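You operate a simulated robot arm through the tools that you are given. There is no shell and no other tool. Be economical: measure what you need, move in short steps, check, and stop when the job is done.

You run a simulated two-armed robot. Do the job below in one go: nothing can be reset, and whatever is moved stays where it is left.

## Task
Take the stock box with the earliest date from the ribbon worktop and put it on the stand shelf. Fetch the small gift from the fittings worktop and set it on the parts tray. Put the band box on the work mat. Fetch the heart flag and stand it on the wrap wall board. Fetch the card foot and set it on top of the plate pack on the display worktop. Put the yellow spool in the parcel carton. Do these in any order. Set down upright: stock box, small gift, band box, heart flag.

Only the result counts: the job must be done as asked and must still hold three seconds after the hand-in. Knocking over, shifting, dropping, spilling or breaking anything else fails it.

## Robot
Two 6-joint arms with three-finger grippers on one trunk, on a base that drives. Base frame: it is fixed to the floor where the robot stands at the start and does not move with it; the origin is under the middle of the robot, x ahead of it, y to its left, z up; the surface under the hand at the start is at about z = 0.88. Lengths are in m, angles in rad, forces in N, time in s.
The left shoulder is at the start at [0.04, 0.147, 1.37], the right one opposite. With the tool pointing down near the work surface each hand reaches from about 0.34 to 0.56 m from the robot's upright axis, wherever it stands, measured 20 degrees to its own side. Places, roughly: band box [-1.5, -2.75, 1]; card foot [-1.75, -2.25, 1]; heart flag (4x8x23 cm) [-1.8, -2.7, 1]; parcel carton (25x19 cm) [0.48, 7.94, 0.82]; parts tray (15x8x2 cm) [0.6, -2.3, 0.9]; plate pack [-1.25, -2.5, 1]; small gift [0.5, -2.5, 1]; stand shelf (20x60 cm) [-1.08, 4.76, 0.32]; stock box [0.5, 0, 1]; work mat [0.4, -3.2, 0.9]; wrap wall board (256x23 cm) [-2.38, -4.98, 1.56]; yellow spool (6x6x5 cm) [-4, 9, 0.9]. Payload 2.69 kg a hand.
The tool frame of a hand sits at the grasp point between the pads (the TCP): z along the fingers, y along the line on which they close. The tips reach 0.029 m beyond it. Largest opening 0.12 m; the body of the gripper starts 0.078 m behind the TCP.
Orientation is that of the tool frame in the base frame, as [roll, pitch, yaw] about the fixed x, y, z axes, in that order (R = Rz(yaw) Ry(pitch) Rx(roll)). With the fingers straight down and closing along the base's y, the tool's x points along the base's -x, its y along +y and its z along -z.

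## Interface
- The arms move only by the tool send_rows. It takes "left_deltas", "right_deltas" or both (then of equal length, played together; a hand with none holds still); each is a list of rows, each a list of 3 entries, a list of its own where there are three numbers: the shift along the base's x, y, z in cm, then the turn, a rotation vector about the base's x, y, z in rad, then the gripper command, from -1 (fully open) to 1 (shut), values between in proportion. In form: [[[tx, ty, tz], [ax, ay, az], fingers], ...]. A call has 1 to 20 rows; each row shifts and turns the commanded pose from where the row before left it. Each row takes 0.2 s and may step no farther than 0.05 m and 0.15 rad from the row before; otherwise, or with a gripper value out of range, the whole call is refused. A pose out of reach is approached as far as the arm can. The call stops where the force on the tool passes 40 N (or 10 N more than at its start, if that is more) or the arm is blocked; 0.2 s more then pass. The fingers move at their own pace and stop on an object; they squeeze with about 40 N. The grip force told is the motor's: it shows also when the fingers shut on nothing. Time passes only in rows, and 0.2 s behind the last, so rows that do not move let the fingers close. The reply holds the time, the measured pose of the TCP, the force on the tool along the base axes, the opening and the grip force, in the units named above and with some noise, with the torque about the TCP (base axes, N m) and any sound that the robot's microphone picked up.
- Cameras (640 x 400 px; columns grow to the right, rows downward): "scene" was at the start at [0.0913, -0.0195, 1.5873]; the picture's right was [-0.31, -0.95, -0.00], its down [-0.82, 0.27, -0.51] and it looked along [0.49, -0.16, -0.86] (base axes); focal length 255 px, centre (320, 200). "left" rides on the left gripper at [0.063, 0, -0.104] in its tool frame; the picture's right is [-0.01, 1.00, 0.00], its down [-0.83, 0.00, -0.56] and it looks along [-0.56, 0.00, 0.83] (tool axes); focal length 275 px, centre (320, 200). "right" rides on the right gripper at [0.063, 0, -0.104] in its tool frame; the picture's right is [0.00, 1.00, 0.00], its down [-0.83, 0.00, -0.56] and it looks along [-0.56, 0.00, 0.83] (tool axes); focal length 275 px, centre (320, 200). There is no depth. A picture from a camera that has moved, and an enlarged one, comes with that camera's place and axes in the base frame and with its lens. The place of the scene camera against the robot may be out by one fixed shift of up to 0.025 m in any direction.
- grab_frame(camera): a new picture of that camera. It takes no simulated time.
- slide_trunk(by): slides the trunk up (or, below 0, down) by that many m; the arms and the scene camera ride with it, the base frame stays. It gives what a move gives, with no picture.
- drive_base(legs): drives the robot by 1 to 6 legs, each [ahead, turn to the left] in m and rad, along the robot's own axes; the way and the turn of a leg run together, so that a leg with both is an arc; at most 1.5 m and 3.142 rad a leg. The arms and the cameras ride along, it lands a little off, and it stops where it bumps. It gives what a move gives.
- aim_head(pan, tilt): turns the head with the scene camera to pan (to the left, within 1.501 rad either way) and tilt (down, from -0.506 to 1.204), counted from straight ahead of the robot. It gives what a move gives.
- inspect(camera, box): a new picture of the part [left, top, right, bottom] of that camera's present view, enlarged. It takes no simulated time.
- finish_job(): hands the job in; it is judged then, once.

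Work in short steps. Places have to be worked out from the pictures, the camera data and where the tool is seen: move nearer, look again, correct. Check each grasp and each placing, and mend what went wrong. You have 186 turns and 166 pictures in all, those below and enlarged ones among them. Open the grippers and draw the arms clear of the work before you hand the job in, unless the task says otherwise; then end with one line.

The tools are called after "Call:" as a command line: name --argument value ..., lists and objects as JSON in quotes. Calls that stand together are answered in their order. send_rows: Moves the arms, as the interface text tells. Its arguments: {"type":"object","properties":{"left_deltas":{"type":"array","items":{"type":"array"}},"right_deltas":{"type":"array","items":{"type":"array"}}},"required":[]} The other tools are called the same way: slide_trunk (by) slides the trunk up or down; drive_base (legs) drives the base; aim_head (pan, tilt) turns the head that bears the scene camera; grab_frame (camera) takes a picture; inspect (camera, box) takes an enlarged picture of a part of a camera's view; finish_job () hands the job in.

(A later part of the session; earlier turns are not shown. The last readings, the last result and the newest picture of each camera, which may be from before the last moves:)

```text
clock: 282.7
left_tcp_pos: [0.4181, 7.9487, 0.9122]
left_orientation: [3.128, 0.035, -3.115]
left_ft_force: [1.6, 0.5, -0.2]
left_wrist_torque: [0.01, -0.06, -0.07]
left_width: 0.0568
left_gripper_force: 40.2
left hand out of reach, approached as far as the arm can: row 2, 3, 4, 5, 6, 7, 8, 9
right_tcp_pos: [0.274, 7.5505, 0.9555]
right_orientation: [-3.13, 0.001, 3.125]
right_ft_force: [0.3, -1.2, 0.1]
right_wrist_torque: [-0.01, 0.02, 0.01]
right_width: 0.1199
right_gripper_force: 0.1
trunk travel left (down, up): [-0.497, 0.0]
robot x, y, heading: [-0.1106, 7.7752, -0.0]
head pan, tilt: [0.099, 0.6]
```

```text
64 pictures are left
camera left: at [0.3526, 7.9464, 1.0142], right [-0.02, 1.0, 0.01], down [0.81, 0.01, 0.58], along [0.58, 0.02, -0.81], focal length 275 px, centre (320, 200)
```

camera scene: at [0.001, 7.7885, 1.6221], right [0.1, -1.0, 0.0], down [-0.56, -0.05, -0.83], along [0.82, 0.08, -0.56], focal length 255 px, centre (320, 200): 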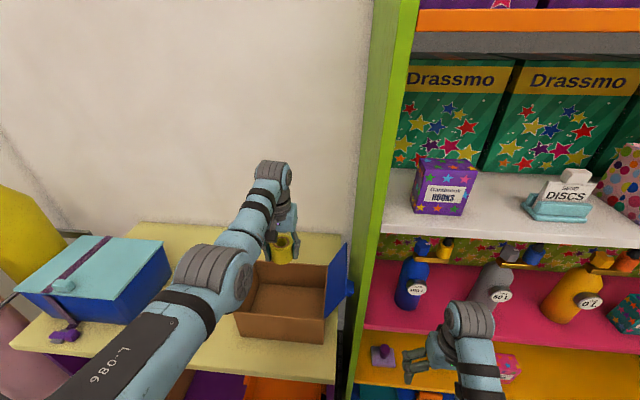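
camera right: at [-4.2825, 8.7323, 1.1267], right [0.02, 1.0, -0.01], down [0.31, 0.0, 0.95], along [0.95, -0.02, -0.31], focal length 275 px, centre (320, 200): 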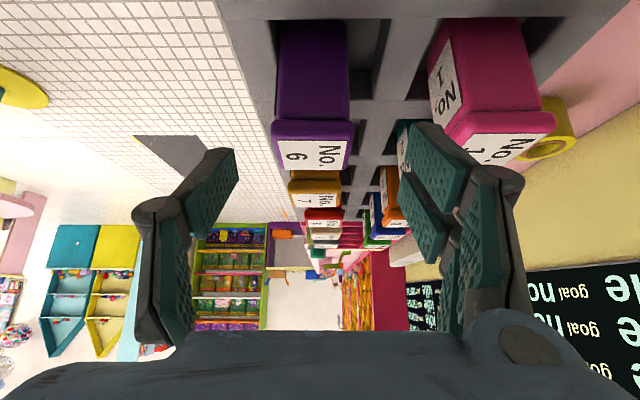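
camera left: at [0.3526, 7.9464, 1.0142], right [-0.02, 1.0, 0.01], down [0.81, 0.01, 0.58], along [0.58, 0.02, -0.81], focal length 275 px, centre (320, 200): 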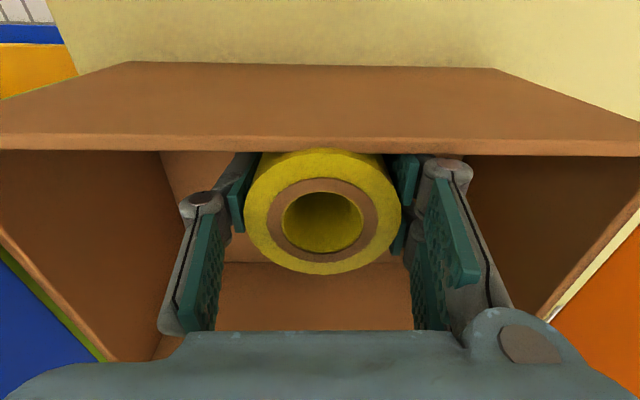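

The spool is inside but reach-limited near the front wall. I drive 3 cm forward and use the trunk to lower it the rest.

Call:
drive_base --legs '[[0.03, 0]]'

Call:
slide_trunk --by -0.025

Call:
slide_trunk --by -0.015

```text
clock: 283.5
left_tcp_pos: [0.4427, 7.9479, 0.9151]
left_orientation: [3.131, 0.041, -3.118]
left_ft_force: [-0.8, -0.4, -0.9]
left_wrist_torque: [0.03, -0.09, -0.02]
left_width: 0.0569
left_gripper_force: 40.1
right_tcp_pos: [0.298, 7.549, 0.9583]
right_orientation: [-3.131, 0.005, 3.126]
right_ft_force: [-0.5, -0.3, 0.6]
right_wrist_torque: [-0.02, -0.08, 0.01]
right_width: 0.1202
right_gripper_force: 0.1
trunk travel left (down, up): [-0.497, 0.0]
robot x, y, heading: [-0.0784, 7.7803, -0.006]
head pan, tilt: [0.099, 0.6]
```

```text
clock: 284.2
left_tcp_pos: [0.4449, 7.9483, 0.889]
left_orientation: [3.133, 0.036, -3.12]
left_ft_force: [0.0, -0.1, -0.5]
left_wrist_torque: [-0.01, -0.03, 0.0]
left_width: 0.0569
left_gripper_force: 39.9
right_tcp_pos: [0.3014, 7.5496, 0.931]
right_orientation: [-3.132, 0.003, 3.126]
right_ft_force: [-0.4, -0.5, -0.4]
right_wrist_torque: [-0.02, -0.04, -0.01]
right_width: 0.1198
right_gripper_force: 0.1
trunk travel left (down, up): [-0.472, 0.025]
robot x, y, heading: [-0.0749, 7.777, -0.007]
head pan, tilt: [0.099, 0.6]
```

```text
clock: 284.8
left_tcp_pos: [0.4457, 7.9498, 0.8735]
left_orientation: [3.13, 0.032, -3.117]
left_ft_force: [-0.4, 0.2, -0.5]
left_wrist_torque: [-0.02, -0.04, 0.02]
left_width: 0.0567
left_gripper_force: 40.0
right_tcp_pos: [0.3025, 7.5507, 0.916]
right_orientation: [-3.132, 0.002, 3.124]
right_ft_force: [0.9, -0.6, -0.1]
right_wrist_torque: [0.02, 0.0, 0.0]
right_width: 0.1198
right_gripper_force: 0.1
trunk travel left (down, up): [-0.457, 0.04]
robot x, y, heading: [-0.0776, 7.7759, -0.002]
head pan, tilt: [0.099, 0.6]
```

Still no contact at spool bottom ≈0.826. I go down in further small trunk steps.

Call:
slide_trunk --by -0.01

Call:
slide_trunk --by -0.01

Call:
grab_frame --camera "left"

```text
clock: 285.4
left_tcp_pos: [0.4464, 7.9483, 0.8631]
left_orientation: [3.128, 0.034, -3.119]
left_ft_force: [-0.1, -0.4, -1.8]
left_wrist_torque: [-0.02, 0.02, 0.02]
left_width: 0.0567
left_gripper_force: 40.1
right_tcp_pos: [0.3036, 7.5496, 0.9057]
right_orientation: [-3.131, -0.001, 3.126]
right_ft_force: [0.9, -0.7, 0.1]
right_wrist_torque: [0.0, -0.01, 0.01]
right_width: 0.1201
right_gripper_force: 0.1
trunk travel left (down, up): [-0.447, 0.05]
robot x, y, heading: [-0.0811, 7.7787, -0.007]
head pan, tilt: [0.099, 0.6]
```

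```text
clock: 286.0
left_tcp_pos: [0.4464, 7.9477, 0.8528]
left_orientation: [3.13, 0.034, -3.116]
left_ft_force: [-0.7, -0.5, -2.1]
left_wrist_torque: [-0.01, 0.03, 0.02]
left_width: 0.0566
left_gripper_force: 40.2
right_tcp_pos: [0.3038, 7.5497, 0.8957]
right_orientation: [-3.131, 0.001, 3.125]
right_ft_force: [-0.4, 0.9, -0.7]
right_wrist_torque: [0.02, 0.02, 0.02]
right_width: 0.1201
right_gripper_force: 0.0
trunk travel left (down, up): [-0.437, 0.06]
robot x, y, heading: [-0.0799, 7.7824, -0.004]
head pan, tilt: [0.099, 0.6]
```

```text
63 pictures are left
camera left: at [0.3822, 7.9462, 0.955], right [-0.02, 1.0, 0.01], down [0.81, 0.01, 0.58], along [0.58, 0.02, -0.81], focal length 275 px, centre (320, 200)
```

left: 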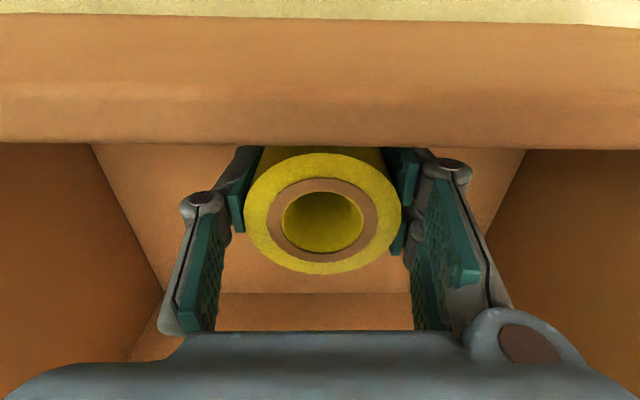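

Still hanging free; camera is ~5 cm above the rim, so I lower two more centimetres stepwise.

Call:
slide_trunk --by -0.01

Call:
slide_trunk --by -0.008

```text
clock: 286.6
left_tcp_pos: [0.4469, 7.9481, 0.8417]
left_orientation: [3.13, 0.032, -3.118]
left_ft_force: [0.4, 0.9, -1.0]
left_wrist_torque: [-0.03, 0.04, -0.02]
left_width: 0.0567
left_gripper_force: 40.4
right_tcp_pos: [0.3036, 7.5489, 0.886]
right_orientation: [-3.13, 0.001, 3.125]
right_ft_force: [0.7, -0.1, 0.5]
right_wrist_torque: [0.01, 0.01, 0.04]
right_width: 0.12
right_gripper_force: 0.0
trunk travel left (down, up): [-0.427, 0.07]
robot x, y, heading: [-0.0808, 7.7753, 0.001]
head pan, tilt: [0.099, 0.6]
```

```text
clock: 287.3
left_tcp_pos: [0.4465, 7.9486, 0.8408]
left_orientation: [3.128, 0.043, -3.119]
left_ft_force: [-7.5, -0.7, 14.9]
left_wrist_torque: [-0.48, 0.2, -0.22]
left_width: 0.0568
left_gripper_force: 39.4
right_tcp_pos: [0.3003, 7.5491, 0.8784]
right_orientation: [-3.131, 0.004, 3.127]
right_ft_force: [0.1, -0.3, 0.0]
right_wrist_torque: [-0.01, 0.01, 0.0]
right_width: 0.12
right_gripper_force: 0.1
trunk travel left (down, up): [-0.42, 0.078]
robot x, y, heading: [-0.0743, 7.7798, -0.003]
head pan, tilt: [0.099, 0.6]
stopped: the force on the tool passed its limit at 42 N (the readings are from after the stop); the commanded pose is now the measured one
```

Contact: the spool is on the carton floor. I open partway (walls are near), raise the trunk, and check.

Call:
send_rows --left_deltas '[[[0, 0, 0], [0, 0, 0], 0.4], [[0, 0, 0], [0, 0, 0], -0.3], [[0, 0, 0], [0, 0, 0], -0.5], [[0, 0, 0], [0, 0, 0], -0.5]]'

Call:
slide_trunk --by 0.077

Call:
send_rows --left_deltas '[[[0, 0, 4], [0, 0, 0], -0.5], [[1, 0, 4], [0, 0, 0], -0.5], [[1, 0, 4], [0, 0, 0], -0.5], [[2, 0, 4], [0, 0, 0], -0.5], [[2, 0, 4], [0, 0, 0], -0.5], [[0, 0, 0], [0, 0, 0], -0.5]]'

Call:
grab_frame --camera "left"

```text
clock: 288.3
left_tcp_pos: [0.4488, 7.9485, 0.8383]
left_orientation: [3.132, 0.039, -3.118]
left_ft_force: [0.2, 1.1, 0.0]
left_wrist_torque: [-0.02, -0.03, 0.0]
left_width: 0.0902
left_gripper_force: 0.1
right_tcp_pos: [0.3026, 7.5501, 0.878]
right_orientation: [-3.132, 0.002, 3.127]
right_ft_force: [0.2, 0.4, 0.3]
right_wrist_torque: [0.02, -0.02, -0.02]
right_width: 0.1199
right_gripper_force: 0.0
trunk travel left (down, up): [-0.42, 0.078]
robot x, y, heading: [-0.0769, 7.7769, 0.0]
head pan, tilt: [0.099, 0.6]
```

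```text
clock: 289.5
left_tcp_pos: [0.4491, 7.9492, 0.9139]
left_orientation: [3.132, 0.039, -3.117]
left_ft_force: [0.6, 0.2, -0.1]
left_wrist_torque: [0.01, 0.03, 0.0]
left_width: 0.0898
left_gripper_force: 0.0
right_tcp_pos: [0.3024, 7.5496, 0.9539]
right_orientation: [-3.131, 0.0, 3.126]
right_ft_force: [0.2, 0.5, 1.0]
right_wrist_torque: [-0.01, 0.02, 0.0]
right_width: 0.1201
right_gripper_force: 0.0
trunk travel left (down, up): [-0.497, 0.001]
robot x, y, heading: [-0.077, 7.7789, 0.004]
head pan, tilt: [0.099, 0.6]
```

```text
clock: 290.9
left_tcp_pos: [0.5015, 7.9501, 1.111]
left_orientation: [3.131, 0.039, -3.117]
left_ft_force: [0.6, 1.1, 0.0]
left_wrist_torque: [-0.04, -0.01, -0.02]
left_width: 0.0901
left_gripper_force: 0.0
left hand out of reach, approached as far as the arm can: row 1, 2, 4, 5
right_tcp_pos: [0.3023, 7.5498, 0.954]
right_orientation: [-3.131, 0.002, 3.126]
right_ft_force: [-0.2, -0.2, -0.9]
right_wrist_torque: [0.01, 0.01, 0.0]
right_width: 0.1201
right_gripper_force: 0.1
trunk travel left (down, up): [-0.497, 0.001]
robot x, y, heading: [-0.0778, 7.7802, 0.001]
head pan, tilt: [0.099, 0.6]
```

```text
62 pictures are left
camera left: at [0.4357, 7.9482, 1.2115], right [-0.02, 1.0, 0.01], down [0.81, 0.01, 0.59], along [0.59, 0.02, -0.81], focal length 275 px, centre (320, 200)
```

left: 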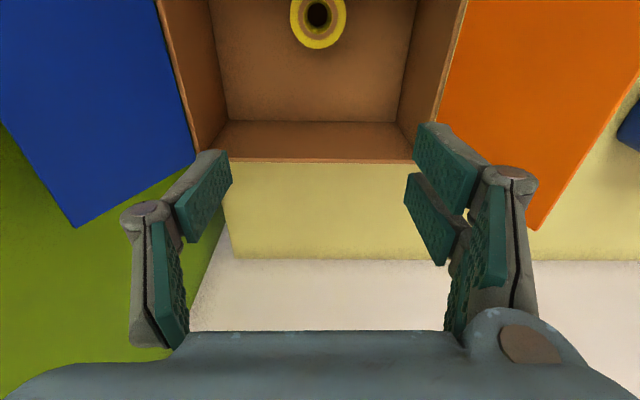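

The spool sits upright in the carton. Now I back out, tuck the left hand, and drive back south by the known route.

Call:
drive_base --legs '[[-0.5, 0]]'

Call:
send_rows --left_deltas '[[[0, 0, -5], [0, 0, 0], -1], [[-2, 0, -4], [0, 0, 0], -1], [[-3, 0, -3.5], [0, 0, 0], -1], [[-4, 0, -2], [0, 0, 0], -1], [[-4, 0, 0], [0, 0, 0], -1], [[-4, 0, 0], [0, 0, 0], -1], [[0, 0, 0], [0, 0, 0], -1]]'

Call:
drive_base --legs '[[-0.3, 0], [0, -1.852], [1.332, 0], [0, 0.695], [0.622, 0], [0, 0.275]]'

Call:
drive_base --legs '[[0.8, 0], [0.806, 0], [0, -0.6145], [1.03, 0], [1.03, 0], [1.03, 0]]'

```text
clock: 293.8
left_tcp_pos: [0.0023, 7.9519, 1.1097]
left_orientation: [3.13, 0.038, -3.115]
left_ft_force: [0.5, -0.5, 0.6]
left_wrist_torque: [-0.02, 0.01, -0.06]
left_width: 0.0901
left_gripper_force: 0.0
right_tcp_pos: [-0.1959, 7.551, 0.953]
right_orientation: [-3.131, -0.003, 3.129]
right_ft_force: [0.4, 0.4, -0.5]
right_wrist_torque: [-0.02, 0.02, 0.02]
right_width: 0.1198
right_gripper_force: 0.1
trunk travel left (down, up): [-0.497, 0.001]
robot x, y, heading: [-0.5773, 7.7773, 0.002]
head pan, tilt: [0.099, 0.6]
```

```text
clock: 295.4
left_tcp_pos: [-0.0503, 7.9415, 0.9243]
left_orientation: [3.13, 0.037, -3.114]
left_ft_force: [1.1, 0.4, -0.4]
left_wrist_torque: [-0.02, 0.03, -0.02]
left_width: 0.1202
left_gripper_force: 0.1
left hand out of reach, approached as far as the arm can: row 1, 2, 3, 4, 5, 6
right_tcp_pos: [-0.1977, 7.5511, 0.9547]
right_orientation: [-3.13, 0.004, 3.128]
right_ft_force: [0.0, -0.3, -0.5]
right_wrist_torque: [0.01, 0.01, -0.03]
right_width: 0.1198
right_gripper_force: 0.0
trunk travel left (down, up): [-0.497, 0.001]
robot x, y, heading: [-0.5769, 7.7828, 0.007]
head pan, tilt: [0.099, 0.6]
```

```text
clock: 314.1
left_tcp_pos: [-0.5319, 5.6363, 0.9248]
left_orientation: [3.13, 0.038, 2.298]
left_ft_force: [-0.4, 0.3, -0.6]
left_wrist_torque: [0.01, 0.04, 0.01]
left_width: 0.1202
left_gripper_force: 0.1
right_tcp_pos: [-0.9255, 5.4973, 0.9547]
right_orientation: [-3.131, -0.001, 2.259]
right_ft_force: [0.2, -0.3, 0.6]
right_wrist_torque: [0.0, 0.02, 0.0]
right_width: 0.1201
right_gripper_force: 0.2
trunk travel left (down, up): [-0.497, 0.001]
robot x, y, heading: [-0.9972, 5.9373, -0.873]
head pan, tilt: [0.099, 0.6]
```

```text
clock: 338.7
left_tcp_pos: [0.482, 1.1048, 0.9254]
left_orientation: [3.129, 0.039, 1.668]
left_ft_force: [0.3, 0.2, 0.0]
left_wrist_torque: [-0.03, 0.02, 0.02]
left_width: 0.12
left_gripper_force: 0.2
right_tcp_pos: [0.0812, 1.2246, 0.9551]
right_orientation: [-3.132, 0.001, 1.626]
right_ft_force: [1.0, 0.3, -0.7]
right_wrist_torque: [0.02, -0.01, -0.02]
right_width: 0.1201
right_gripper_force: 0.1
trunk travel left (down, up): [-0.497, 0.001]
robot x, y, heading: [0.2842, 1.6224, -1.502]
head pan, tilt: [0.099, 0.6]
```

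Back at the ribbon table's corner. I continue through to the south aisle and look.

Call:
drive_base --legs '[[0, -0.494], [0.89, 0], [0.89, 0], [0, 0.502], [1.3, 0]]'

Call:
aim_head --pan 0.55 --tilt 0.5

Call:
grab_frame --camera "scene"

Call:
aim_head --pan -0.75 --tilt 0.4

Call:
grab_frame --camera "scene"

```text
clock: 356.7
left_tcp_pos: [-0.1394, -1.8209, 0.9241]
left_orientation: [3.129, 0.039, 1.676]
left_ft_force: [0.3, 0.5, 0.2]
left_wrist_torque: [0.01, -0.04, 0.01]
left_width: 0.1198
left_gripper_force: 0.0
right_tcp_pos: [-0.5408, -1.7036, 0.955]
right_orientation: [-3.13, 0.002, 1.636]
right_ft_force: [0.3, 1.1, 0.2]
right_wrist_torque: [-0.03, 0.02, 0.01]
right_width: 0.1201
right_gripper_force: 0.1
trunk travel left (down, up): [-0.497, 0.001]
robot x, y, heading: [-0.3404, -1.3093, -1.489]
head pan, tilt: [0.099, 0.6]
```

```text
clock: 357.6
left_tcp_pos: [-0.1382, -1.8222, 0.9251]
left_orientation: [3.129, 0.038, 1.676]
left_ft_force: [0.3, 0.5, 0.0]
left_wrist_torque: [0.01, 0.01, 0.01]
left_width: 0.1199
left_gripper_force: 0.1
right_tcp_pos: [-0.5403, -1.7056, 0.9536]
right_orientation: [-3.131, 0.001, 1.636]
right_ft_force: [0.1, -0.1, -0.3]
right_wrist_torque: [-0.01, 0.02, 0.01]
right_width: 0.12
right_gripper_force: 0.0
trunk travel left (down, up): [-0.497, 0.001]
robot x, y, heading: [-0.3421, -1.3057, -1.492]
head pan, tilt: [0.55, 0.499]
```

```text
61 pictures are left
camera scene: at [-0.2817, -1.3996, 1.63], right [-0.81, -0.59, 0.0], down [-0.28, 0.39, -0.88], along [0.52, -0.71, -0.48], focal length 255 px, centre (320, 200)
```

scene: 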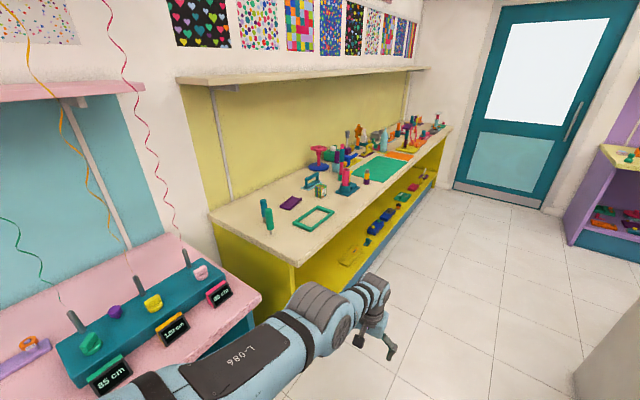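

```text
clock: 359.1
left_tcp_pos: [-0.1375, -1.8221, 0.9241]
left_orientation: [3.131, 0.038, 1.675]
left_ft_force: [-0.3, 0.8, 0.3]
left_wrist_torque: [-0.01, -0.04, 0.03]
left_width: 0.1197
left_gripper_force: 0.1
right_tcp_pos: [-0.5403, -1.7048, 0.9547]
right_orientation: [-3.128, 0.001, 1.637]
right_ft_force: [0.5, -0.3, -0.2]
right_wrist_torque: [0.0, -0.03, 0.0]
right_width: 0.1202
right_gripper_force: 0.0
trunk travel left (down, up): [-0.497, 0.001]
robot x, y, heading: [-0.3416, -1.3028, -1.492]
head pan, tilt: [-0.75, 0.4]
```

```text
60 pictures are left
camera scene: at [-0.3927, -1.3982, 1.6392], right [-0.78, 0.62, 0.0], down [0.24, 0.3, -0.92], along [-0.57, -0.72, -0.39], focal length 255 px, centre (320, 200)
```

scene: 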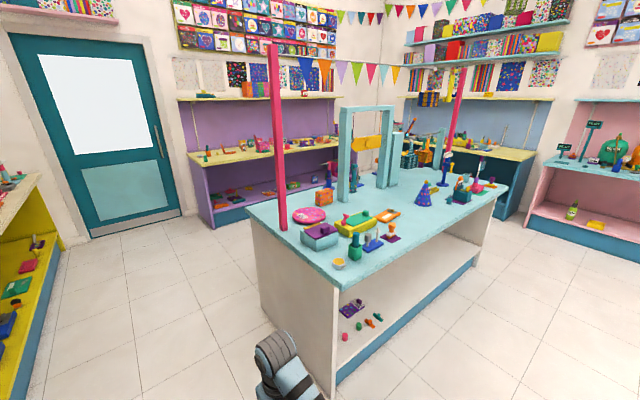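

The gift is the green/gold cube and the parts tray the purple tray on the fittings worktop. I raise both hands high and forward, then drive alongside and turn to face it.

Call:
send_rows --left_deltas '[[[0, -1, 4], [0, 0, 0], -1], [[0, -1, 4], [0, 0, 0], -1], [[0, -1, 4], [0, 0, 0], -1], [[0, -1, 4], [0, 0, 0], -1], [[0, 0, 3], [0, 0, 0], -1], [[0, 0, 0], [0, 0, 0], -1], [[0, 0, 0], [0, 0, 0], -1]]' --right_deltas '[[[0, -4, 2], [0, 0, 0], -1], [[0, -4, 2], [0, 0, 0], -1], [[0, -4, 2], [0, 0, 0], -1], [[1, -4, 2], [0, 0, 0], -1], [[1, -2, 4], [0, 0, 0], -1], [[1, 0, 4], [0, 0, 0], -1], [[0, 0, 0], [0, 0, 0], -1]]'

Call:
drive_base --legs '[[1.05, 0], [0, 1.492], [0.12, 0]]'

Call:
grab_frame --camera "right"

Call:
aim_head --pan -0.1 --tilt 0.8

Call:
grab_frame --camera "scene"

```text
clock: 360.7
left_tcp_pos: [-0.1393, -1.8688, 1.1122]
left_orientation: [3.13, 0.037, 1.675]
left_ft_force: [-0.2, -0.4, -0.5]
left_wrist_torque: [0.02, -0.01, -0.01]
left_width: 0.1201
left_gripper_force: 0.1
left hand out of reach, approached as far as the arm can: row 1, 2
right_tcp_pos: [-0.51, -1.8879, 1.1144]
right_orientation: [-3.132, 0.0, 1.636]
right_ft_force: [0.4, 0.0, 0.2]
right_wrist_torque: [-0.01, 0.0, 0.0]
right_width: 0.1201
right_gripper_force: 0.1
trunk travel left (down, up): [-0.497, 0.001]
robot x, y, heading: [-0.3418, -1.3071, -1.492]
head pan, tilt: [-0.75, 0.4]
```

```text
clock: 371.0
left_tcp_pos: [0.4605, -2.1815, 1.1298]
left_orientation: [3.14, 0.109, -3.1]
left_ft_force: [1.1, 0.6, 0.1]
left_wrist_torque: [-0.03, 0.08, -0.02]
left_width: 0.1197
left_gripper_force: 0.0
right_tcp_pos: [0.4265, -2.5486, 1.113]
right_orientation: [-3.131, -0.003, 3.141]
right_ft_force: [0.7, -0.3, -1.0]
right_wrist_torque: [0.01, 0.07, -0.05]
right_width: 0.1196
right_gripper_force: 0.0
trunk travel left (down, up): [-0.497, 0.001]
robot x, y, heading: [-0.1409, -2.3461, 0.012]
head pan, tilt: [-0.75, 0.4]
stopped in leg 3: the robot was blocked; the commanded pose is now the measured one
```

```text
59 pictures are left
camera right: at [0.3655, -2.5477, 1.2168], right [-0.01, 1.0, -0.01], down [0.83, 0.01, 0.55], along [0.55, -0.01, -0.83], focal length 275 px, centre (320, 200)
```

right: 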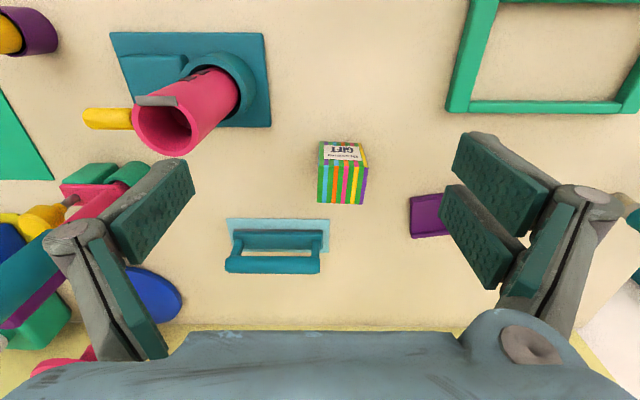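

```text
clock: 372.1
left_tcp_pos: [0.4502, -2.1804, 1.136]
left_orientation: [3.138, 0.118, -3.099]
left_ft_force: [-0.7, -0.2, 0.3]
left_wrist_torque: [-0.01, -0.01, -0.01]
left_width: 0.12
left_gripper_force: 0.0
right_tcp_pos: [0.4164, -2.5494, 1.1183]
right_orientation: [-3.131, 0.006, 3.14]
right_ft_force: [-0.3, 0.1, 0.5]
right_wrist_torque: [0.0, -0.03, -0.02]
right_width: 0.12
right_gripper_force: 0.0
trunk travel left (down, up): [-0.497, 0.001]
robot x, y, heading: [-0.1412, -2.3459, 0.017]
head pan, tilt: [-0.099, 0.799]
```

```text
58 pictures are left
camera scene: at [-0.0357, -2.3511, 1.6043], right [-0.09, -1.0, 0.0], down [-0.71, 0.06, -0.7], along [0.7, -0.06, -0.72], focal length 255 px, centre (320, 200)
```

scene: 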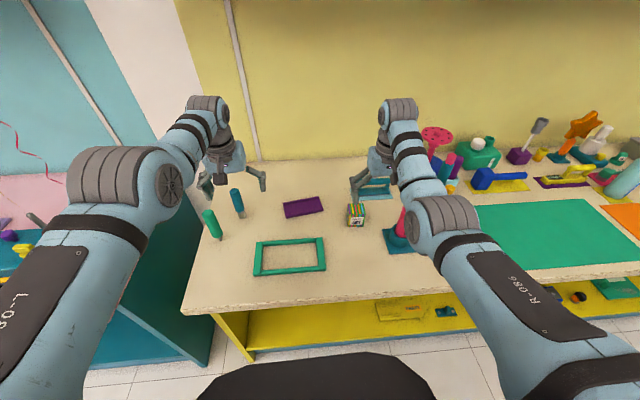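

The base stopped early and the left arm's pose shifted, so something touched the left arm. I look left.

Call:
aim_head --pan 0.8 --tilt 0.55

Call:
grab_frame --camera "scene"

```text
clock: 373.2
left_tcp_pos: [0.4516, -2.1812, 1.1352]
left_orientation: [3.139, 0.114, -3.1]
left_ft_force: [-0.8, 0.0, -0.5]
left_wrist_torque: [0.01, -0.01, -0.03]
left_width: 0.12
left_gripper_force: 0.2
right_tcp_pos: [0.4175, -2.5496, 1.1181]
right_orientation: [-3.131, 0.006, 3.141]
right_ft_force: [0.0, -0.1, -0.3]
right_wrist_torque: [0.0, 0.02, 0.0]
right_width: 0.12
right_gripper_force: 0.0
trunk travel left (down, up): [-0.497, 0.001]
robot x, y, heading: [-0.1426, -2.3432, 0.008]
head pan, tilt: [0.799, 0.55]
```

```text
57 pictures are left
camera scene: at [-0.0519, -2.2788, 1.6254], right [0.72, -0.69, 0.0], down [-0.36, -0.38, -0.85], along [0.59, 0.62, -0.52], focal length 255 px, centre (320, 200)
```

scene: 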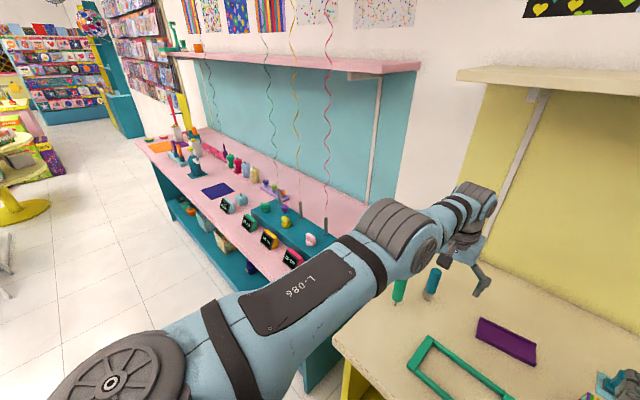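

No damage visible. I restore the left hand's pose (slightly back) and retry a short forward drive.

Call:
send_rows --left_deltas '[[[-2, -1, 0], [0, 0.055, 0], -1], [[-1, -1, -1], [0, 0.055, 0], -1], [[0, 0, 0], [0, 0, 0], -1]]'

Call:
drive_base --legs '[[0.06, 0]]'

```text
clock: 374.1
left_tcp_pos: [0.4253, -2.2014, 1.1215]
left_orientation: [3.133, 0.001, -3.099]
left_ft_force: [-0.5, 0.3, -0.2]
left_wrist_torque: [0.01, 0.01, 0.01]
left_width: 0.1201
left_gripper_force: 0.0
left hand out of reach, approached as far as the arm can: row 1
right_tcp_pos: [0.4186, -2.5496, 1.1183]
right_orientation: [-3.13, 0.004, -3.141]
right_ft_force: [-0.2, -0.9, -0.3]
right_wrist_torque: [-0.02, -0.02, 0.04]
right_width: 0.1202
right_gripper_force: 0.1
trunk travel left (down, up): [-0.497, 0.001]
robot x, y, heading: [-0.1423, -2.3429, 0.011]
head pan, tilt: [0.799, 0.55]
```

```text
clock: 375.6
left_tcp_pos: [0.4956, -2.2018, 1.1256]
left_orientation: [3.134, 0.002, -3.099]
left_ft_force: [1.1, 1.2, -0.4]
left_wrist_torque: [-0.05, 0.12, -0.03]
left_width: 0.12
left_gripper_force: 0.1
right_tcp_pos: [0.4735, -2.5481, 1.1156]
right_orientation: [-3.132, -0.008, -3.141]
right_ft_force: [0.4, 0.3, -0.6]
right_wrist_torque: [0.0, 0.09, 0.03]
right_width: 0.1199
right_gripper_force: 0.1
trunk travel left (down, up): [-0.497, 0.001]
robot x, y, heading: [-0.0763, -2.3469, 0.011]
head pan, tilt: [0.799, 0.55]
stopped in leg 1: the robot was blocked; the commanded pose is now the measured one
```

It moved 6.6 cm then reported blocked again. I look at the near left side.

Call:
aim_head --pan 0.35 --tilt 0.95

Call:
grab_frame --camera "scene"

Call:
grab_frame --camera "left"

```text
clock: 376.4
left_tcp_pos: [0.4876, -2.2024, 1.1296]
left_orientation: [3.132, 0.012, -3.1]
left_ft_force: [0.0, 0.3, 0.1]
left_wrist_torque: [0.0, 0.03, 0.01]
left_width: 0.1198
left_gripper_force: 0.1
right_tcp_pos: [0.4659, -2.548, 1.119]
right_orientation: [-3.131, 0.0, -3.141]
right_ft_force: [-0.6, -0.4, -0.1]
right_wrist_torque: [0.01, 0.03, 0.01]
right_width: 0.1201
right_gripper_force: 0.0
trunk travel left (down, up): [-0.497, 0.001]
robot x, y, heading: [-0.0812, -2.3461, 0.012]
head pan, tilt: [0.351, 0.949]
```

```text
56 pictures are left
camera scene: at [0.0154, -2.3173, 1.5925], right [0.36, -0.93, 0.0], down [-0.76, -0.29, -0.58], along [0.54, 0.21, -0.81], focal length 255 px, centre (320, 200)
```

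scene: 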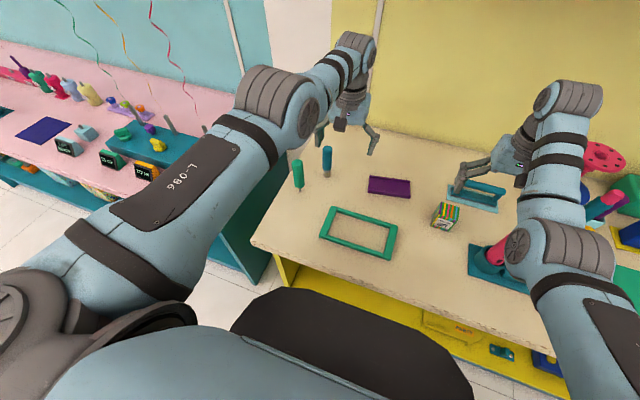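

```text
55 pictures are left
camera left: at [0.4254, -2.2056, 1.232], right [-0.04, 1.0, 0.01], down [0.82, 0.03, 0.56], along [0.56, 0.03, -0.83], focal length 275 px, centre (320, 200)
```

left: 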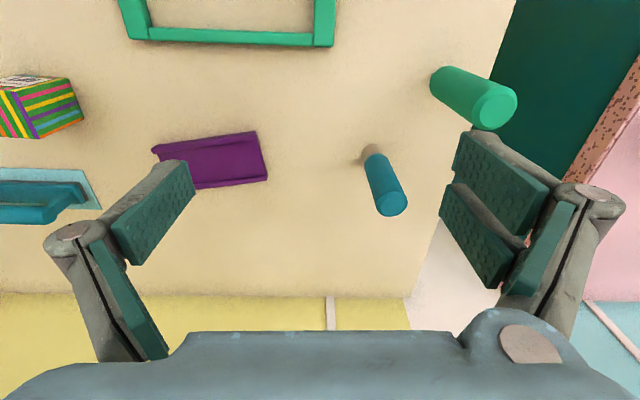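

The robot's front is at the table edge; the gift (≈[0.482,-2.527]) should still be in reach of the right hand. I move above it and look.

Call:
send_rows --right_deltas '[[[0.8, 1, -3], [0, 0, 0], -1], [[0.6, 1, -4], [0, 0, 0], -1], [[0, 0, -3], [0, 0, 0], -1], [[0, 0, 0], [0, 0, 0], -1]]'

Call:
grab_frame --camera "right"

```text
clock: 377.4
left_tcp_pos: [0.4869, -2.2035, 1.1292]
left_orientation: [3.133, 0.013, -3.098]
left_ft_force: [-0.5, 0.4, -0.6]
left_wrist_torque: [0.05, -0.01, 0.01]
left_width: 0.1201
left_gripper_force: 0.1
right_tcp_pos: [0.4787, -2.5284, 1.0207]
right_orientation: [-3.132, 0.002, -3.141]
right_ft_force: [0.2, -0.8, 0.7]
right_wrist_torque: [0.0, 0.0, 0.02]
right_width: 0.12
right_gripper_force: 0.1
trunk travel left (down, up): [-0.497, 0.001]
robot x, y, heading: [-0.0808, -2.3449, 0.015]
head pan, tilt: [0.351, 0.949]
```

```text
54 pictures are left
camera right: at [0.4172, -2.5278, 1.1242], right [-0.01, 1.0, -0.01], down [0.83, 0.01, 0.56], along [0.56, -0.01, -0.83], focal length 275 px, centre (320, 200)
```

right: 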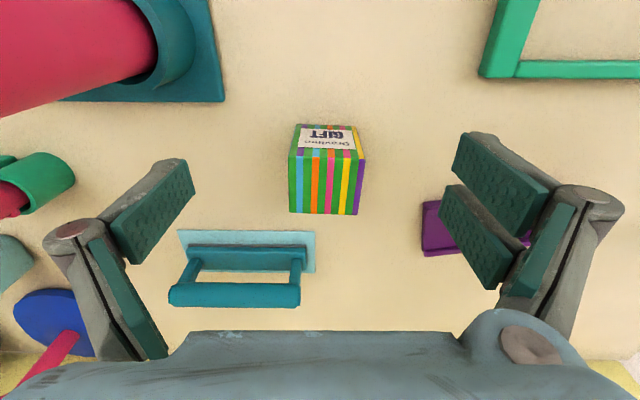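

The gift's centre is ≈[0.516,-2.527], top 0.953 — at the reach limit. I descend to grip at x≈0.505.

Call:
send_rows --right_deltas '[[[1.3, 0.1, -2], [0, 0, 0], -1], [[1.3, 0, -2], [0, 0, 0], -1], [[0, 0, -2], [0, 0, 0], -1], [[0, 0, -1.8], [0, 0, 0], -1], [[0, 0, 0], [0, 0, 0], -1]]'

Call:
grab_frame --camera "right"

```text
clock: 378.6
left_tcp_pos: [0.4878, -2.2022, 1.1286]
left_orientation: [3.132, 0.014, -3.1]
left_ft_force: [0.4, 0.4, 0.5]
left_wrist_torque: [0.0, -0.01, -0.01]
left_width: 0.1201
left_gripper_force: 0.1
right_tcp_pos: [0.4591, -2.5311, 0.9551]
right_orientation: [-3.13, 0.004, 3.141]
right_ft_force: [-0.3, 0.6, 1.0]
right_wrist_torque: [0.02, -0.01, 0.01]
right_width: 0.1198
right_gripper_force: 0.0
right hand out of reach, approached as far as the arm can: row 1, 2, 3, 4
trunk travel left (down, up): [-0.497, 0.001]
robot x, y, heading: [-0.0795, -2.3404, 0.009]
head pan, tilt: [0.351, 0.949]
```

```text
53 pictures are left
camera right: at [0.3967, -2.5305, 1.0588], right [0.0, 1.0, -0.01], down [0.83, 0.01, 0.56], along [0.56, -0.01, -0.83], focal length 275 px, centre (320, 200)
```

right: 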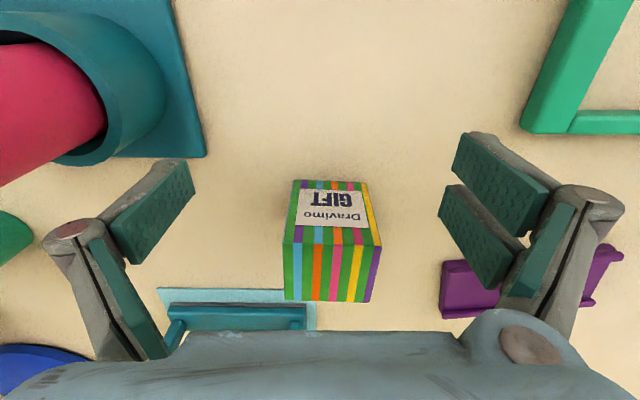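

Reach-limited. I raise the hand a bit, lower the trunk 7 cm (left hand stays clear above), and move in again.

Call:
send_rows --right_deltas '[[[0, 0, 4], [0, 0, 0], -1], [[2, 0.3, 3], [0, 0, 0], -1], [[2.5, 0, 0], [0, 0, 0], -1], [[0, 0, 0], [0, 0, 0], -1]]'

Call:
slide_trunk --by -0.075

Call:
send_rows --right_deltas '[[[0, 0, -1.5], [0, 0, 0], -1], [[0, 0, -1.5], [0, 0, 0], -1], [[0, 0, 0], [0, 0, 0], -1]]'

Call:
grab_frame --camera "right"

```text
clock: 379.6
left_tcp_pos: [0.487, -2.2032, 1.1292]
left_orientation: [3.133, 0.012, -3.1]
left_ft_force: [-0.9, -0.6, -0.2]
left_wrist_torque: [0.0, 0.01, 0.01]
left_width: 0.1198
left_gripper_force: 0.0
right_tcp_pos: [0.4813, -2.5308, 1.0279]
right_orientation: [-3.131, 0.002, -3.141]
right_ft_force: [0.3, -0.2, 0.1]
right_wrist_torque: [0.02, -0.01, 0.01]
right_width: 0.1199
right_gripper_force: 0.0
right hand out of reach, approached as far as the arm can: row 3
trunk travel left (down, up): [-0.497, 0.001]
robot x, y, heading: [-0.0833, -2.344, 0.016]
head pan, tilt: [0.351, 0.949]
```

```text
clock: 380.8
left_tcp_pos: [0.487, -2.2026, 1.0551]
left_orientation: [3.133, 0.012, -3.098]
left_ft_force: [0.1, 0.0, 0.3]
left_wrist_torque: [0.0, -0.02, -0.02]
left_width: 0.12
left_gripper_force: 0.0
right_tcp_pos: [0.482, -2.5304, 0.955]
right_orientation: [-3.132, 0.002, 3.14]
right_ft_force: [-0.8, -0.1, 0.2]
right_wrist_torque: [0.0, 0.01, -0.02]
right_width: 0.1201
right_gripper_force: 0.0
trunk travel left (down, up): [-0.422, 0.076]
robot x, y, heading: [-0.083, -2.3448, 0.014]
head pan, tilt: [0.351, 0.949]
```

```text
clock: 381.6
left_tcp_pos: [0.4869, -2.2027, 1.055]
left_orientation: [3.133, 0.012, -3.099]
left_ft_force: [-0.2, -0.2, 0.0]
left_wrist_torque: [-0.01, 0.03, -0.02]
left_width: 0.1199
left_gripper_force: 0.1
right_tcp_pos: [0.4739, -2.5309, 0.9274]
right_orientation: [-3.13, 0.001, -3.141]
right_ft_force: [0.5, 0.2, 0.8]
right_wrist_torque: [-0.01, -0.01, 0.0]
right_width: 0.1201
right_gripper_force: 0.0
right hand out of reach, approached as far as the arm can: row 2
trunk travel left (down, up): [-0.422, 0.076]
robot x, y, heading: [-0.0789, -2.3434, 0.01]
head pan, tilt: [0.351, 0.949]
```

```text
52 pictures are left
camera right: at [0.4124, -2.5296, 1.0304], right [0.0, 1.0, -0.01], down [0.83, 0.01, 0.56], along [0.56, -0.01, -0.83], focal length 275 px, centre (320, 200)
```

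right: 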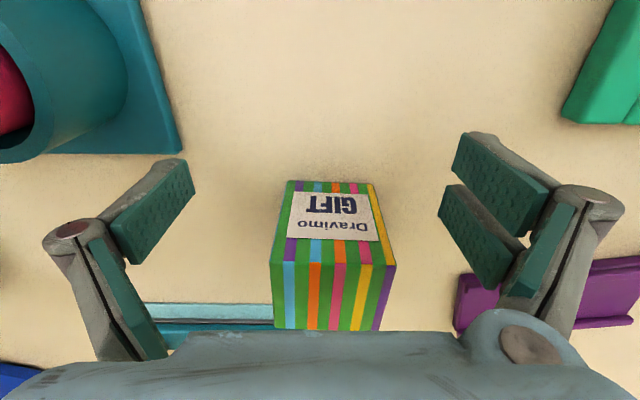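

About 3 cm short. I raise the right hand 6 cm and lower the trunk another 7 cm, then reach in further.

Call:
send_rows --right_deltas '[[[0, 0, 4], [0, 0, 0], -1], [[1.5, 0.2, 3.5], [0, 0, 0], -1], [[0, 0, 0], [0, 0, 0], -1]]'

Call:
slide_trunk --by -0.07

Call:
send_rows --right_deltas '[[[2, 0, 0], [0, 0, 0], -1], [[1, 0, 0], [0, 0, 0], -1], [[0, 0, 0], [0, 0, 0], -1]]'

```text
clock: 382.4
left_tcp_pos: [0.4887, -2.2031, 1.0546]
left_orientation: [3.134, 0.01, -3.1]
left_ft_force: [0.7, -0.2, -0.3]
left_wrist_torque: [0.01, 0.0, 0.0]
left_width: 0.1204
left_gripper_force: 0.0
right_tcp_pos: [0.4893, -2.5287, 1.0023]
right_orientation: [-3.13, 0.001, 3.141]
right_ft_force: [-0.2, 0.2, 0.4]
right_wrist_torque: [0.01, -0.02, 0.02]
right_width: 0.1202
right_gripper_force: 0.1
trunk travel left (down, up): [-0.422, 0.076]
robot x, y, heading: [-0.0795, -2.3441, 0.01]
head pan, tilt: [0.351, 0.949]
```

```text
clock: 383.4
left_tcp_pos: [0.488, -2.2016, 0.9847]
left_orientation: [3.134, 0.012, -3.099]
left_ft_force: [-0.1, 0.3, 0.4]
left_wrist_torque: [-0.02, -0.01, -0.06]
left_width: 0.12
left_gripper_force: 0.0
right_tcp_pos: [0.4892, -2.5273, 0.9303]
right_orientation: [-3.131, 0.0, -3.141]
right_ft_force: [0.5, -0.1, -0.5]
right_wrist_torque: [-0.02, -0.02, -0.02]
right_width: 0.12
right_gripper_force: 0.0
trunk travel left (down, up): [-0.352, 0.146]
robot x, y, heading: [-0.0815, -2.3461, 0.015]
head pan, tilt: [0.351, 0.949]
```

```text
clock: 384.2
left_tcp_pos: [0.4867, -2.2031, 0.9845]
left_orientation: [3.133, 0.012, -3.099]
left_ft_force: [0.9, -0.5, -0.4]
left_wrist_torque: [-0.01, 0.01, -0.02]
left_width: 0.1202
left_gripper_force: 0.0
right_tcp_pos: [0.492, -2.5294, 0.9307]
right_orientation: [-3.13, -0.001, 3.142]
right_ft_force: [0.6, -0.4, 0.6]
right_wrist_torque: [0.0, 0.01, -0.01]
right_width: 0.1201
right_gripper_force: 0.0
right hand out of reach, approached as far as the arm can: row 1, 2
trunk travel left (down, up): [-0.352, 0.146]
robot x, y, heading: [-0.0821, -2.3449, 0.01]
head pan, tilt: [0.351, 0.949]
```

Tool-down can't reach further, so I tilt the tool 0.35 rad forward (fingers pointing out), which gains reach, and move to x≈0.512.

Call:
send_rows --right_deltas '[[[0, 0, 0.5], [0, -0.12, 0], -1], [[0.7, 0, 0], [0, -0.12, 0], -1], [[0.7, 0, 0], [0, -0.11, 0], -1], [[0.7, 0.1, 0], [0, 0, 0], -1], [[0, 0, -0.3], [0, 0, 0], -1], [[0, 0, 0], [0, 0, 0], -1]]'

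Call:
grab_frame --camera "right"

```text
clock: 385.6
left_tcp_pos: [0.4872, -2.2028, 0.9841]
left_orientation: [3.132, 0.011, -3.1]
left_ft_force: [-0.4, -0.4, -0.5]
left_wrist_torque: [0.0, -0.01, 0.0]
left_width: 0.12
left_gripper_force: 0.1
right_tcp_pos: [0.5127, -2.5284, 0.9329]
right_orientation: [-3.131, 0.352, 3.141]
right_ft_force: [0.0, -0.3, -0.1]
right_wrist_torque: [0.01, -0.02, -0.01]
right_width: 0.12
right_gripper_force: 0.0
trunk travel left (down, up): [-0.352, 0.146]
robot x, y, heading: [-0.0816, -2.3436, 0.013]
head pan, tilt: [0.351, 0.949]
```

```text
51 pictures are left
camera right: at [0.4186, -2.5269, 1.0088], right [0.0, 1.0, -0.01], down [0.59, 0.01, 0.81], along [0.81, -0.01, -0.59], focal length 275 px, centre (320, 200)
```

right: 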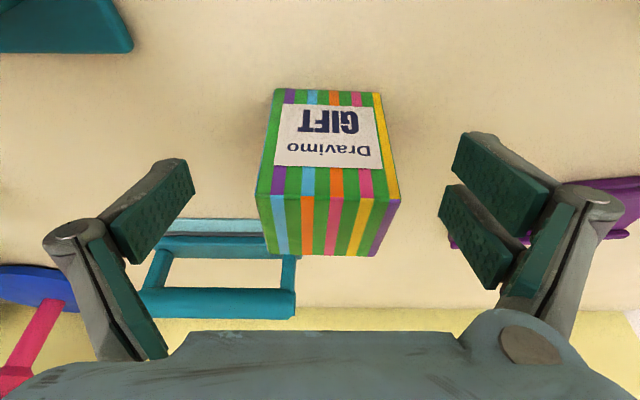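

Reached. The gift is between the fingers; I close.

Call:
send_rows --right_deltas '[[[0, 0, 0], [0, 0, 0], 0.0], [[0, 0, 0], [0, 0, 0], 1], [[0, 0, 0], [0, 0, 0], 1], [[0, 0, 0], [0, 0, 0], 1]]'

Call:
grab_frame --camera "right"

```text
clock: 386.6
left_tcp_pos: [0.4884, -2.2027, 0.9838]
left_orientation: [3.133, 0.01, -3.101]
left_ft_force: [0.7, -0.6, -0.4]
left_wrist_torque: [0.01, -0.04, 0.03]
left_width: 0.1201
left_gripper_force: 0.1
right_tcp_pos: [0.5127, -2.5282, 0.9342]
right_orientation: [-3.13, 0.352, 3.141]
right_ft_force: [0.4, -0.8, 1.0]
right_wrist_torque: [-0.01, -0.14, -0.04]
right_width: 0.0545
right_gripper_force: 40.0
trunk travel left (down, up): [-0.352, 0.146]
robot x, y, heading: [-0.0809, -2.3451, 0.012]
head pan, tilt: [0.351, 0.949]
```

```text
50 pictures are left
camera right: at [0.4188, -2.5268, 1.009], right [0.0, 1.0, -0.01], down [0.59, 0.01, 0.81], along [0.81, -0.01, -0.59], focal length 275 px, centre (320, 200)
```

right: 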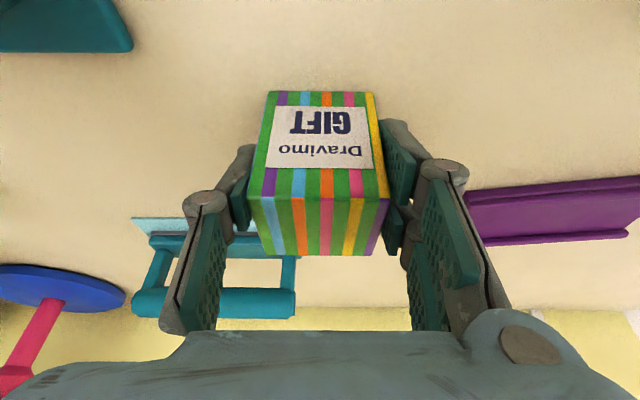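

Gift gripped (0.0545). The "blocked" stops actually came at the full requested distance, so there may be no real obstacle. I lift the gift and drive 6 cm forward.

Call:
send_rows --right_deltas '[[[0, 0, 3], [0, 0, 0], 1], [[0, 0, 4], [0, 0, 0], 1], [[0, 0, 0], [0, 0, 0], 1]]' --left_deltas '[[[0, 0, 2], [0, 0, 0], -1], [[0, 0, 3], [0, 0, 0], -1], [[0, 0, 0], [0, 0, 0], -1]]'

Call:
drive_base --legs '[[0.06, 0]]'

```text
clock: 387.4
left_tcp_pos: [0.489, -2.2019, 1.0336]
left_orientation: [3.133, 0.011, -3.1]
left_ft_force: [-0.1, 0.5, 0.5]
left_wrist_torque: [0.01, 0.02, 0.01]
left_width: 0.1201
left_gripper_force: 0.1
right_tcp_pos: [0.5125, -2.5294, 1.0026]
right_orientation: [-3.132, 0.35, -3.141]
right_ft_force: [0.1, 0.2, -2.3]
right_wrist_torque: [0.0, 0.06, 0.02]
right_width: 0.0545
right_gripper_force: 39.8
trunk travel left (down, up): [-0.352, 0.146]
robot x, y, heading: [-0.0777, -2.3439, 0.01]
head pan, tilt: [0.351, 0.949]
```

```text
clock: 388.4
left_tcp_pos: [0.5436, -2.2029, 1.0407]
left_orientation: [3.134, 0.02, -3.103]
left_ft_force: [-0.4, -0.1, 1.7]
left_wrist_torque: [-0.01, -0.07, -0.05]
left_width: 0.1198
left_gripper_force: 0.1
right_tcp_pos: [0.5625, -2.5287, 1.0094]
right_orientation: [-3.132, 0.363, 3.141]
right_ft_force: [1.6, 0.2, -3.8]
right_wrist_torque: [0.01, 0.16, -0.02]
right_width: 0.0544
right_gripper_force: 39.4
trunk travel left (down, up): [-0.352, 0.146]
robot x, y, heading: [-0.0209, -2.3446, 0.008]
head pan, tilt: [0.351, 0.949]
```

No obstacle. I pull the left hand 3 cm back (a blue cylinder stands near), drive 3 cm more, and carry the gift over the tray at y≈-2.36.

Call:
send_rows --left_deltas '[[[-1.5, 0, 0], [0, 0, 0], -1], [[-1.5, 0, 0], [0, 0, 0], -1], [[0, 0, 0], [0, 0, 0], -1]]'

Call:
drive_base --legs '[[0.03, 0]]'

Call:
send_rows --right_deltas '[[[0, 4, 0], [0, 0, 0], 1], [[0, 4, 0], [0, 0, 0], 1], [[0, 4, 0], [0, 0, 0], 1], [[0, 3, 0], [0, 0, 0], 1], [[0, 1.5, 0], [0, 0, 0], 1], [[0, 0, 0], [0, 0, 0], 1]]'

Call:
grab_frame --camera "right"

```text
clock: 389.2
left_tcp_pos: [0.5455, -2.202, 1.0396]
left_orientation: [3.134, 0.018, -3.102]
left_ft_force: [-1.1, 0.3, 0.3]
left_wrist_torque: [-0.01, -0.03, -0.01]
left_width: 0.12
left_gripper_force: 0.0
left hand out of reach, approached as far as the arm can: row 1, 2
right_tcp_pos: [0.5654, -2.5277, 1.0082]
right_orientation: [-3.132, 0.359, 3.142]
right_ft_force: [1.2, 0.1, -2.5]
right_wrist_torque: [-0.03, 0.01, 0.01]
right_width: 0.0544
right_gripper_force: 39.8
trunk travel left (down, up): [-0.352, 0.146]
robot x, y, heading: [-0.0212, -2.3475, 0.016]
head pan, tilt: [0.351, 0.949]
```

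```text
clock: 390.1
left_tcp_pos: [0.5716, -2.2034, 1.0408]
left_orientation: [3.133, 0.023, -3.102]
left_ft_force: [-1.1, -0.5, -0.2]
left_wrist_torque: [0.04, -0.08, 0.01]
left_width: 0.12
left_gripper_force: 0.0
right_tcp_pos: [0.5926, -2.5282, 1.0096]
right_orientation: [-3.131, 0.362, -3.141]
right_ft_force: [-1.6, 0.4, -2.3]
right_wrist_torque: [0.0, -0.05, 0.0]
right_width: 0.0543
right_gripper_force: 39.5
trunk travel left (down, up): [-0.352, 0.146]
robot x, y, heading: [0.0083, -2.3428, 0.014]
head pan, tilt: [0.351, 0.949]
```

```text
clock: 391.4
left_tcp_pos: [0.5777, -2.2037, 1.0378]
left_orientation: [3.133, 0.016, -3.1]
left_ft_force: [-0.6, 0.0, -0.5]
left_wrist_torque: [0.01, 0.0, 0.03]
left_width: 0.1198
left_gripper_force: 0.1
right_tcp_pos: [0.5994, -2.3623, 1.0056]
right_orientation: [-3.134, 0.356, 3.141]
right_ft_force: [0.0, 0.2, -2.2]
right_wrist_torque: [0.01, 0.02, 0.0]
right_width: 0.0545
right_gripper_force: 40.0
trunk travel left (down, up): [-0.352, 0.146]
robot x, y, heading: [0.0089, -2.3441, 0.01]
head pan, tilt: [0.351, 0.949]
```

```text
49 pictures are left
camera right: at [0.5049, -2.3622, 1.0814], right [0.0, 1.0, -0.01], down [0.59, 0.01, 0.81], along [0.81, 0.0, -0.59], focal length 275 px, centre (320, 200)
```

right: 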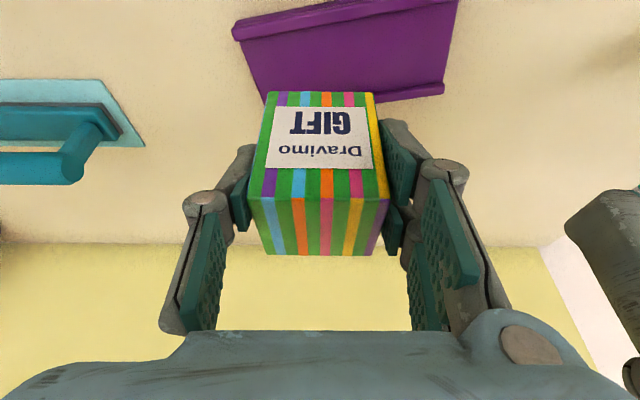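

Tray centre ≈[0.597,-2.343]; the gift is nearly above it. I fine-shift and lower until contact.

Call:
send_rows --right_deltas '[[[-0.7, 1.2, -1.5], [0, 0, 0], 1], [[0, 0.2, -2], [0, 0, 0], 1], [[0, 0, -1], [0, 0, 0], 1], [[0, 0, -0.6], [0, 0, 0], 1], [[0, 0, -0.5], [0, 0, 0], 1], [[0, 0, -0.5], [0, 0, 0], 1], [[0, 0, -0.4], [0, 0, 0], 1], [[0, 0, -0.4], [0, 0, 0], 1]]'

Call:
grab_frame --camera "right"

```text
clock: 393.2
left_tcp_pos: [0.5725, -2.203, 1.0412]
left_orientation: [3.132, 0.021, -3.101]
left_ft_force: [0.0, 0.0, -0.1]
left_wrist_torque: [0.01, 0.03, 0.01]
left_width: 0.1201
left_gripper_force: 0.0
right_tcp_pos: [0.5973, -2.3595, 0.9418]
right_orientation: [-3.134, 0.367, 3.14]
right_ft_force: [-1.2, -1.4, 36.1]
right_wrist_torque: [0.78, -0.87, -0.1]
right_width: 0.0547
right_gripper_force: 40.8
right hand out of reach, approached as far as the arm can: row 1
trunk travel left (down, up): [-0.352, 0.146]
robot x, y, heading: [0.0092, -2.3437, 0.009]
head pan, tilt: [0.351, 0.949]
```

```text
48 pictures are left
camera right: at [0.5023, -2.3577, 1.0154], right [0.0, 1.0, -0.01], down [0.58, 0.01, 0.82], along [0.82, -0.01, -0.58], focal length 275 px, centre (320, 200)
```

right: 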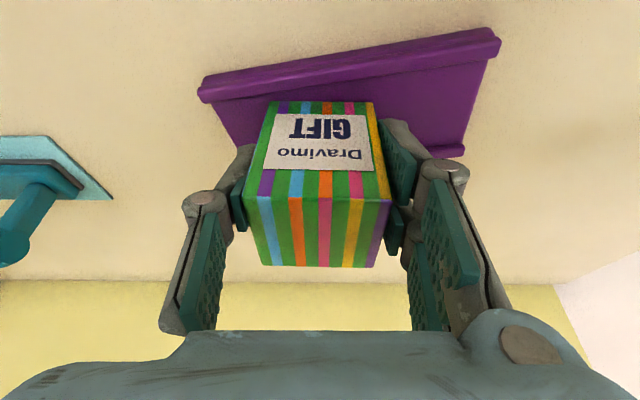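

Contact at z 0.942 (tray floor ~0.8 cm above the table), gift between the rims. I open modestly and retreat up/back.

Call:
send_rows --right_deltas '[[[0, 0, 0.1], [0, 0, 0], 0.4], [[0, 0, 0], [0, 0, 0], -0.1], [[0, 0, 0], [0, 0, 0], -0.25], [[0, 0, 0], [0, 0, 0], -0.25], [[-1, 0, 2.5], [0, 0, 0], -0.25], [[-1.5, 0, 4], [0, 0, 0], -0.25], [[-1, 0, 3], [0, 0, 0], -0.25], [[0, 0, 0], [0, 0, 0], -0.25]]'

Call:
grab_frame --camera "right"

Call:
grab_frame --camera "left"

```text
clock: 395.1
left_tcp_pos: [0.5786, -2.202, 1.0364]
left_orientation: [3.132, 0.016, -3.102]
left_ft_force: [0.0, -0.3, 1.0]
left_wrist_torque: [0.02, 0.03, 0.01]
left_width: 0.1199
left_gripper_force: 0.0
right_tcp_pos: [0.5845, -2.377, 1.0326]
right_orientation: [-3.13, 0.354, 3.141]
right_ft_force: [0.0, 0.0, -0.7]
right_wrist_torque: [0.02, 0.03, 0.02]
right_width: 0.075
right_gripper_force: 0.0
right hand out of reach, approached as far as the arm can: row 5, 6, 7
trunk travel left (down, up): [-0.352, 0.146]
robot x, y, heading: [0.0067, -2.3421, 0.008]
head pan, tilt: [0.351, 0.949]
```

```text
47 pictures are left
camera right: at [0.4906, -2.3762, 1.1079], right [0.0, 1.0, -0.01], down [0.59, 0.01, 0.81], along [0.81, -0.01, -0.59], focal length 275 px, centre (320, 200)
```

right: 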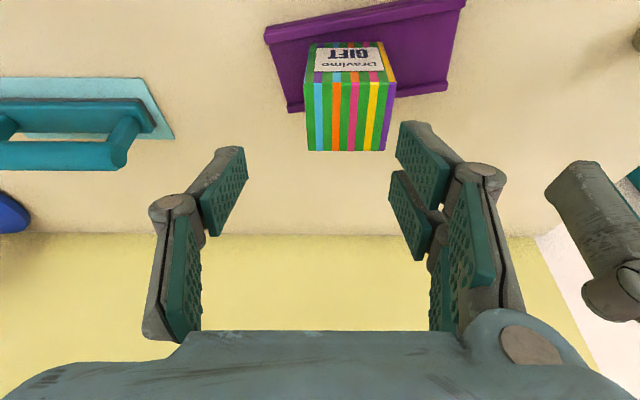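

```text
46 pictures are left
camera left: at [0.5148, -2.2053, 1.1406], right [-0.04, 1.0, 0.01], down [0.82, 0.02, 0.57], along [0.57, 0.03, -0.82], focal length 275 px, centre (320, 200)
```

left: 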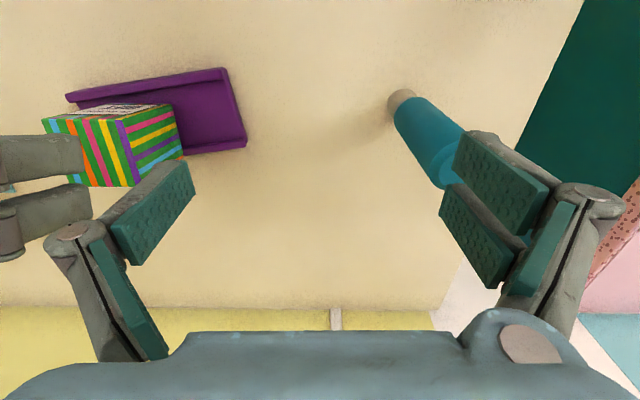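

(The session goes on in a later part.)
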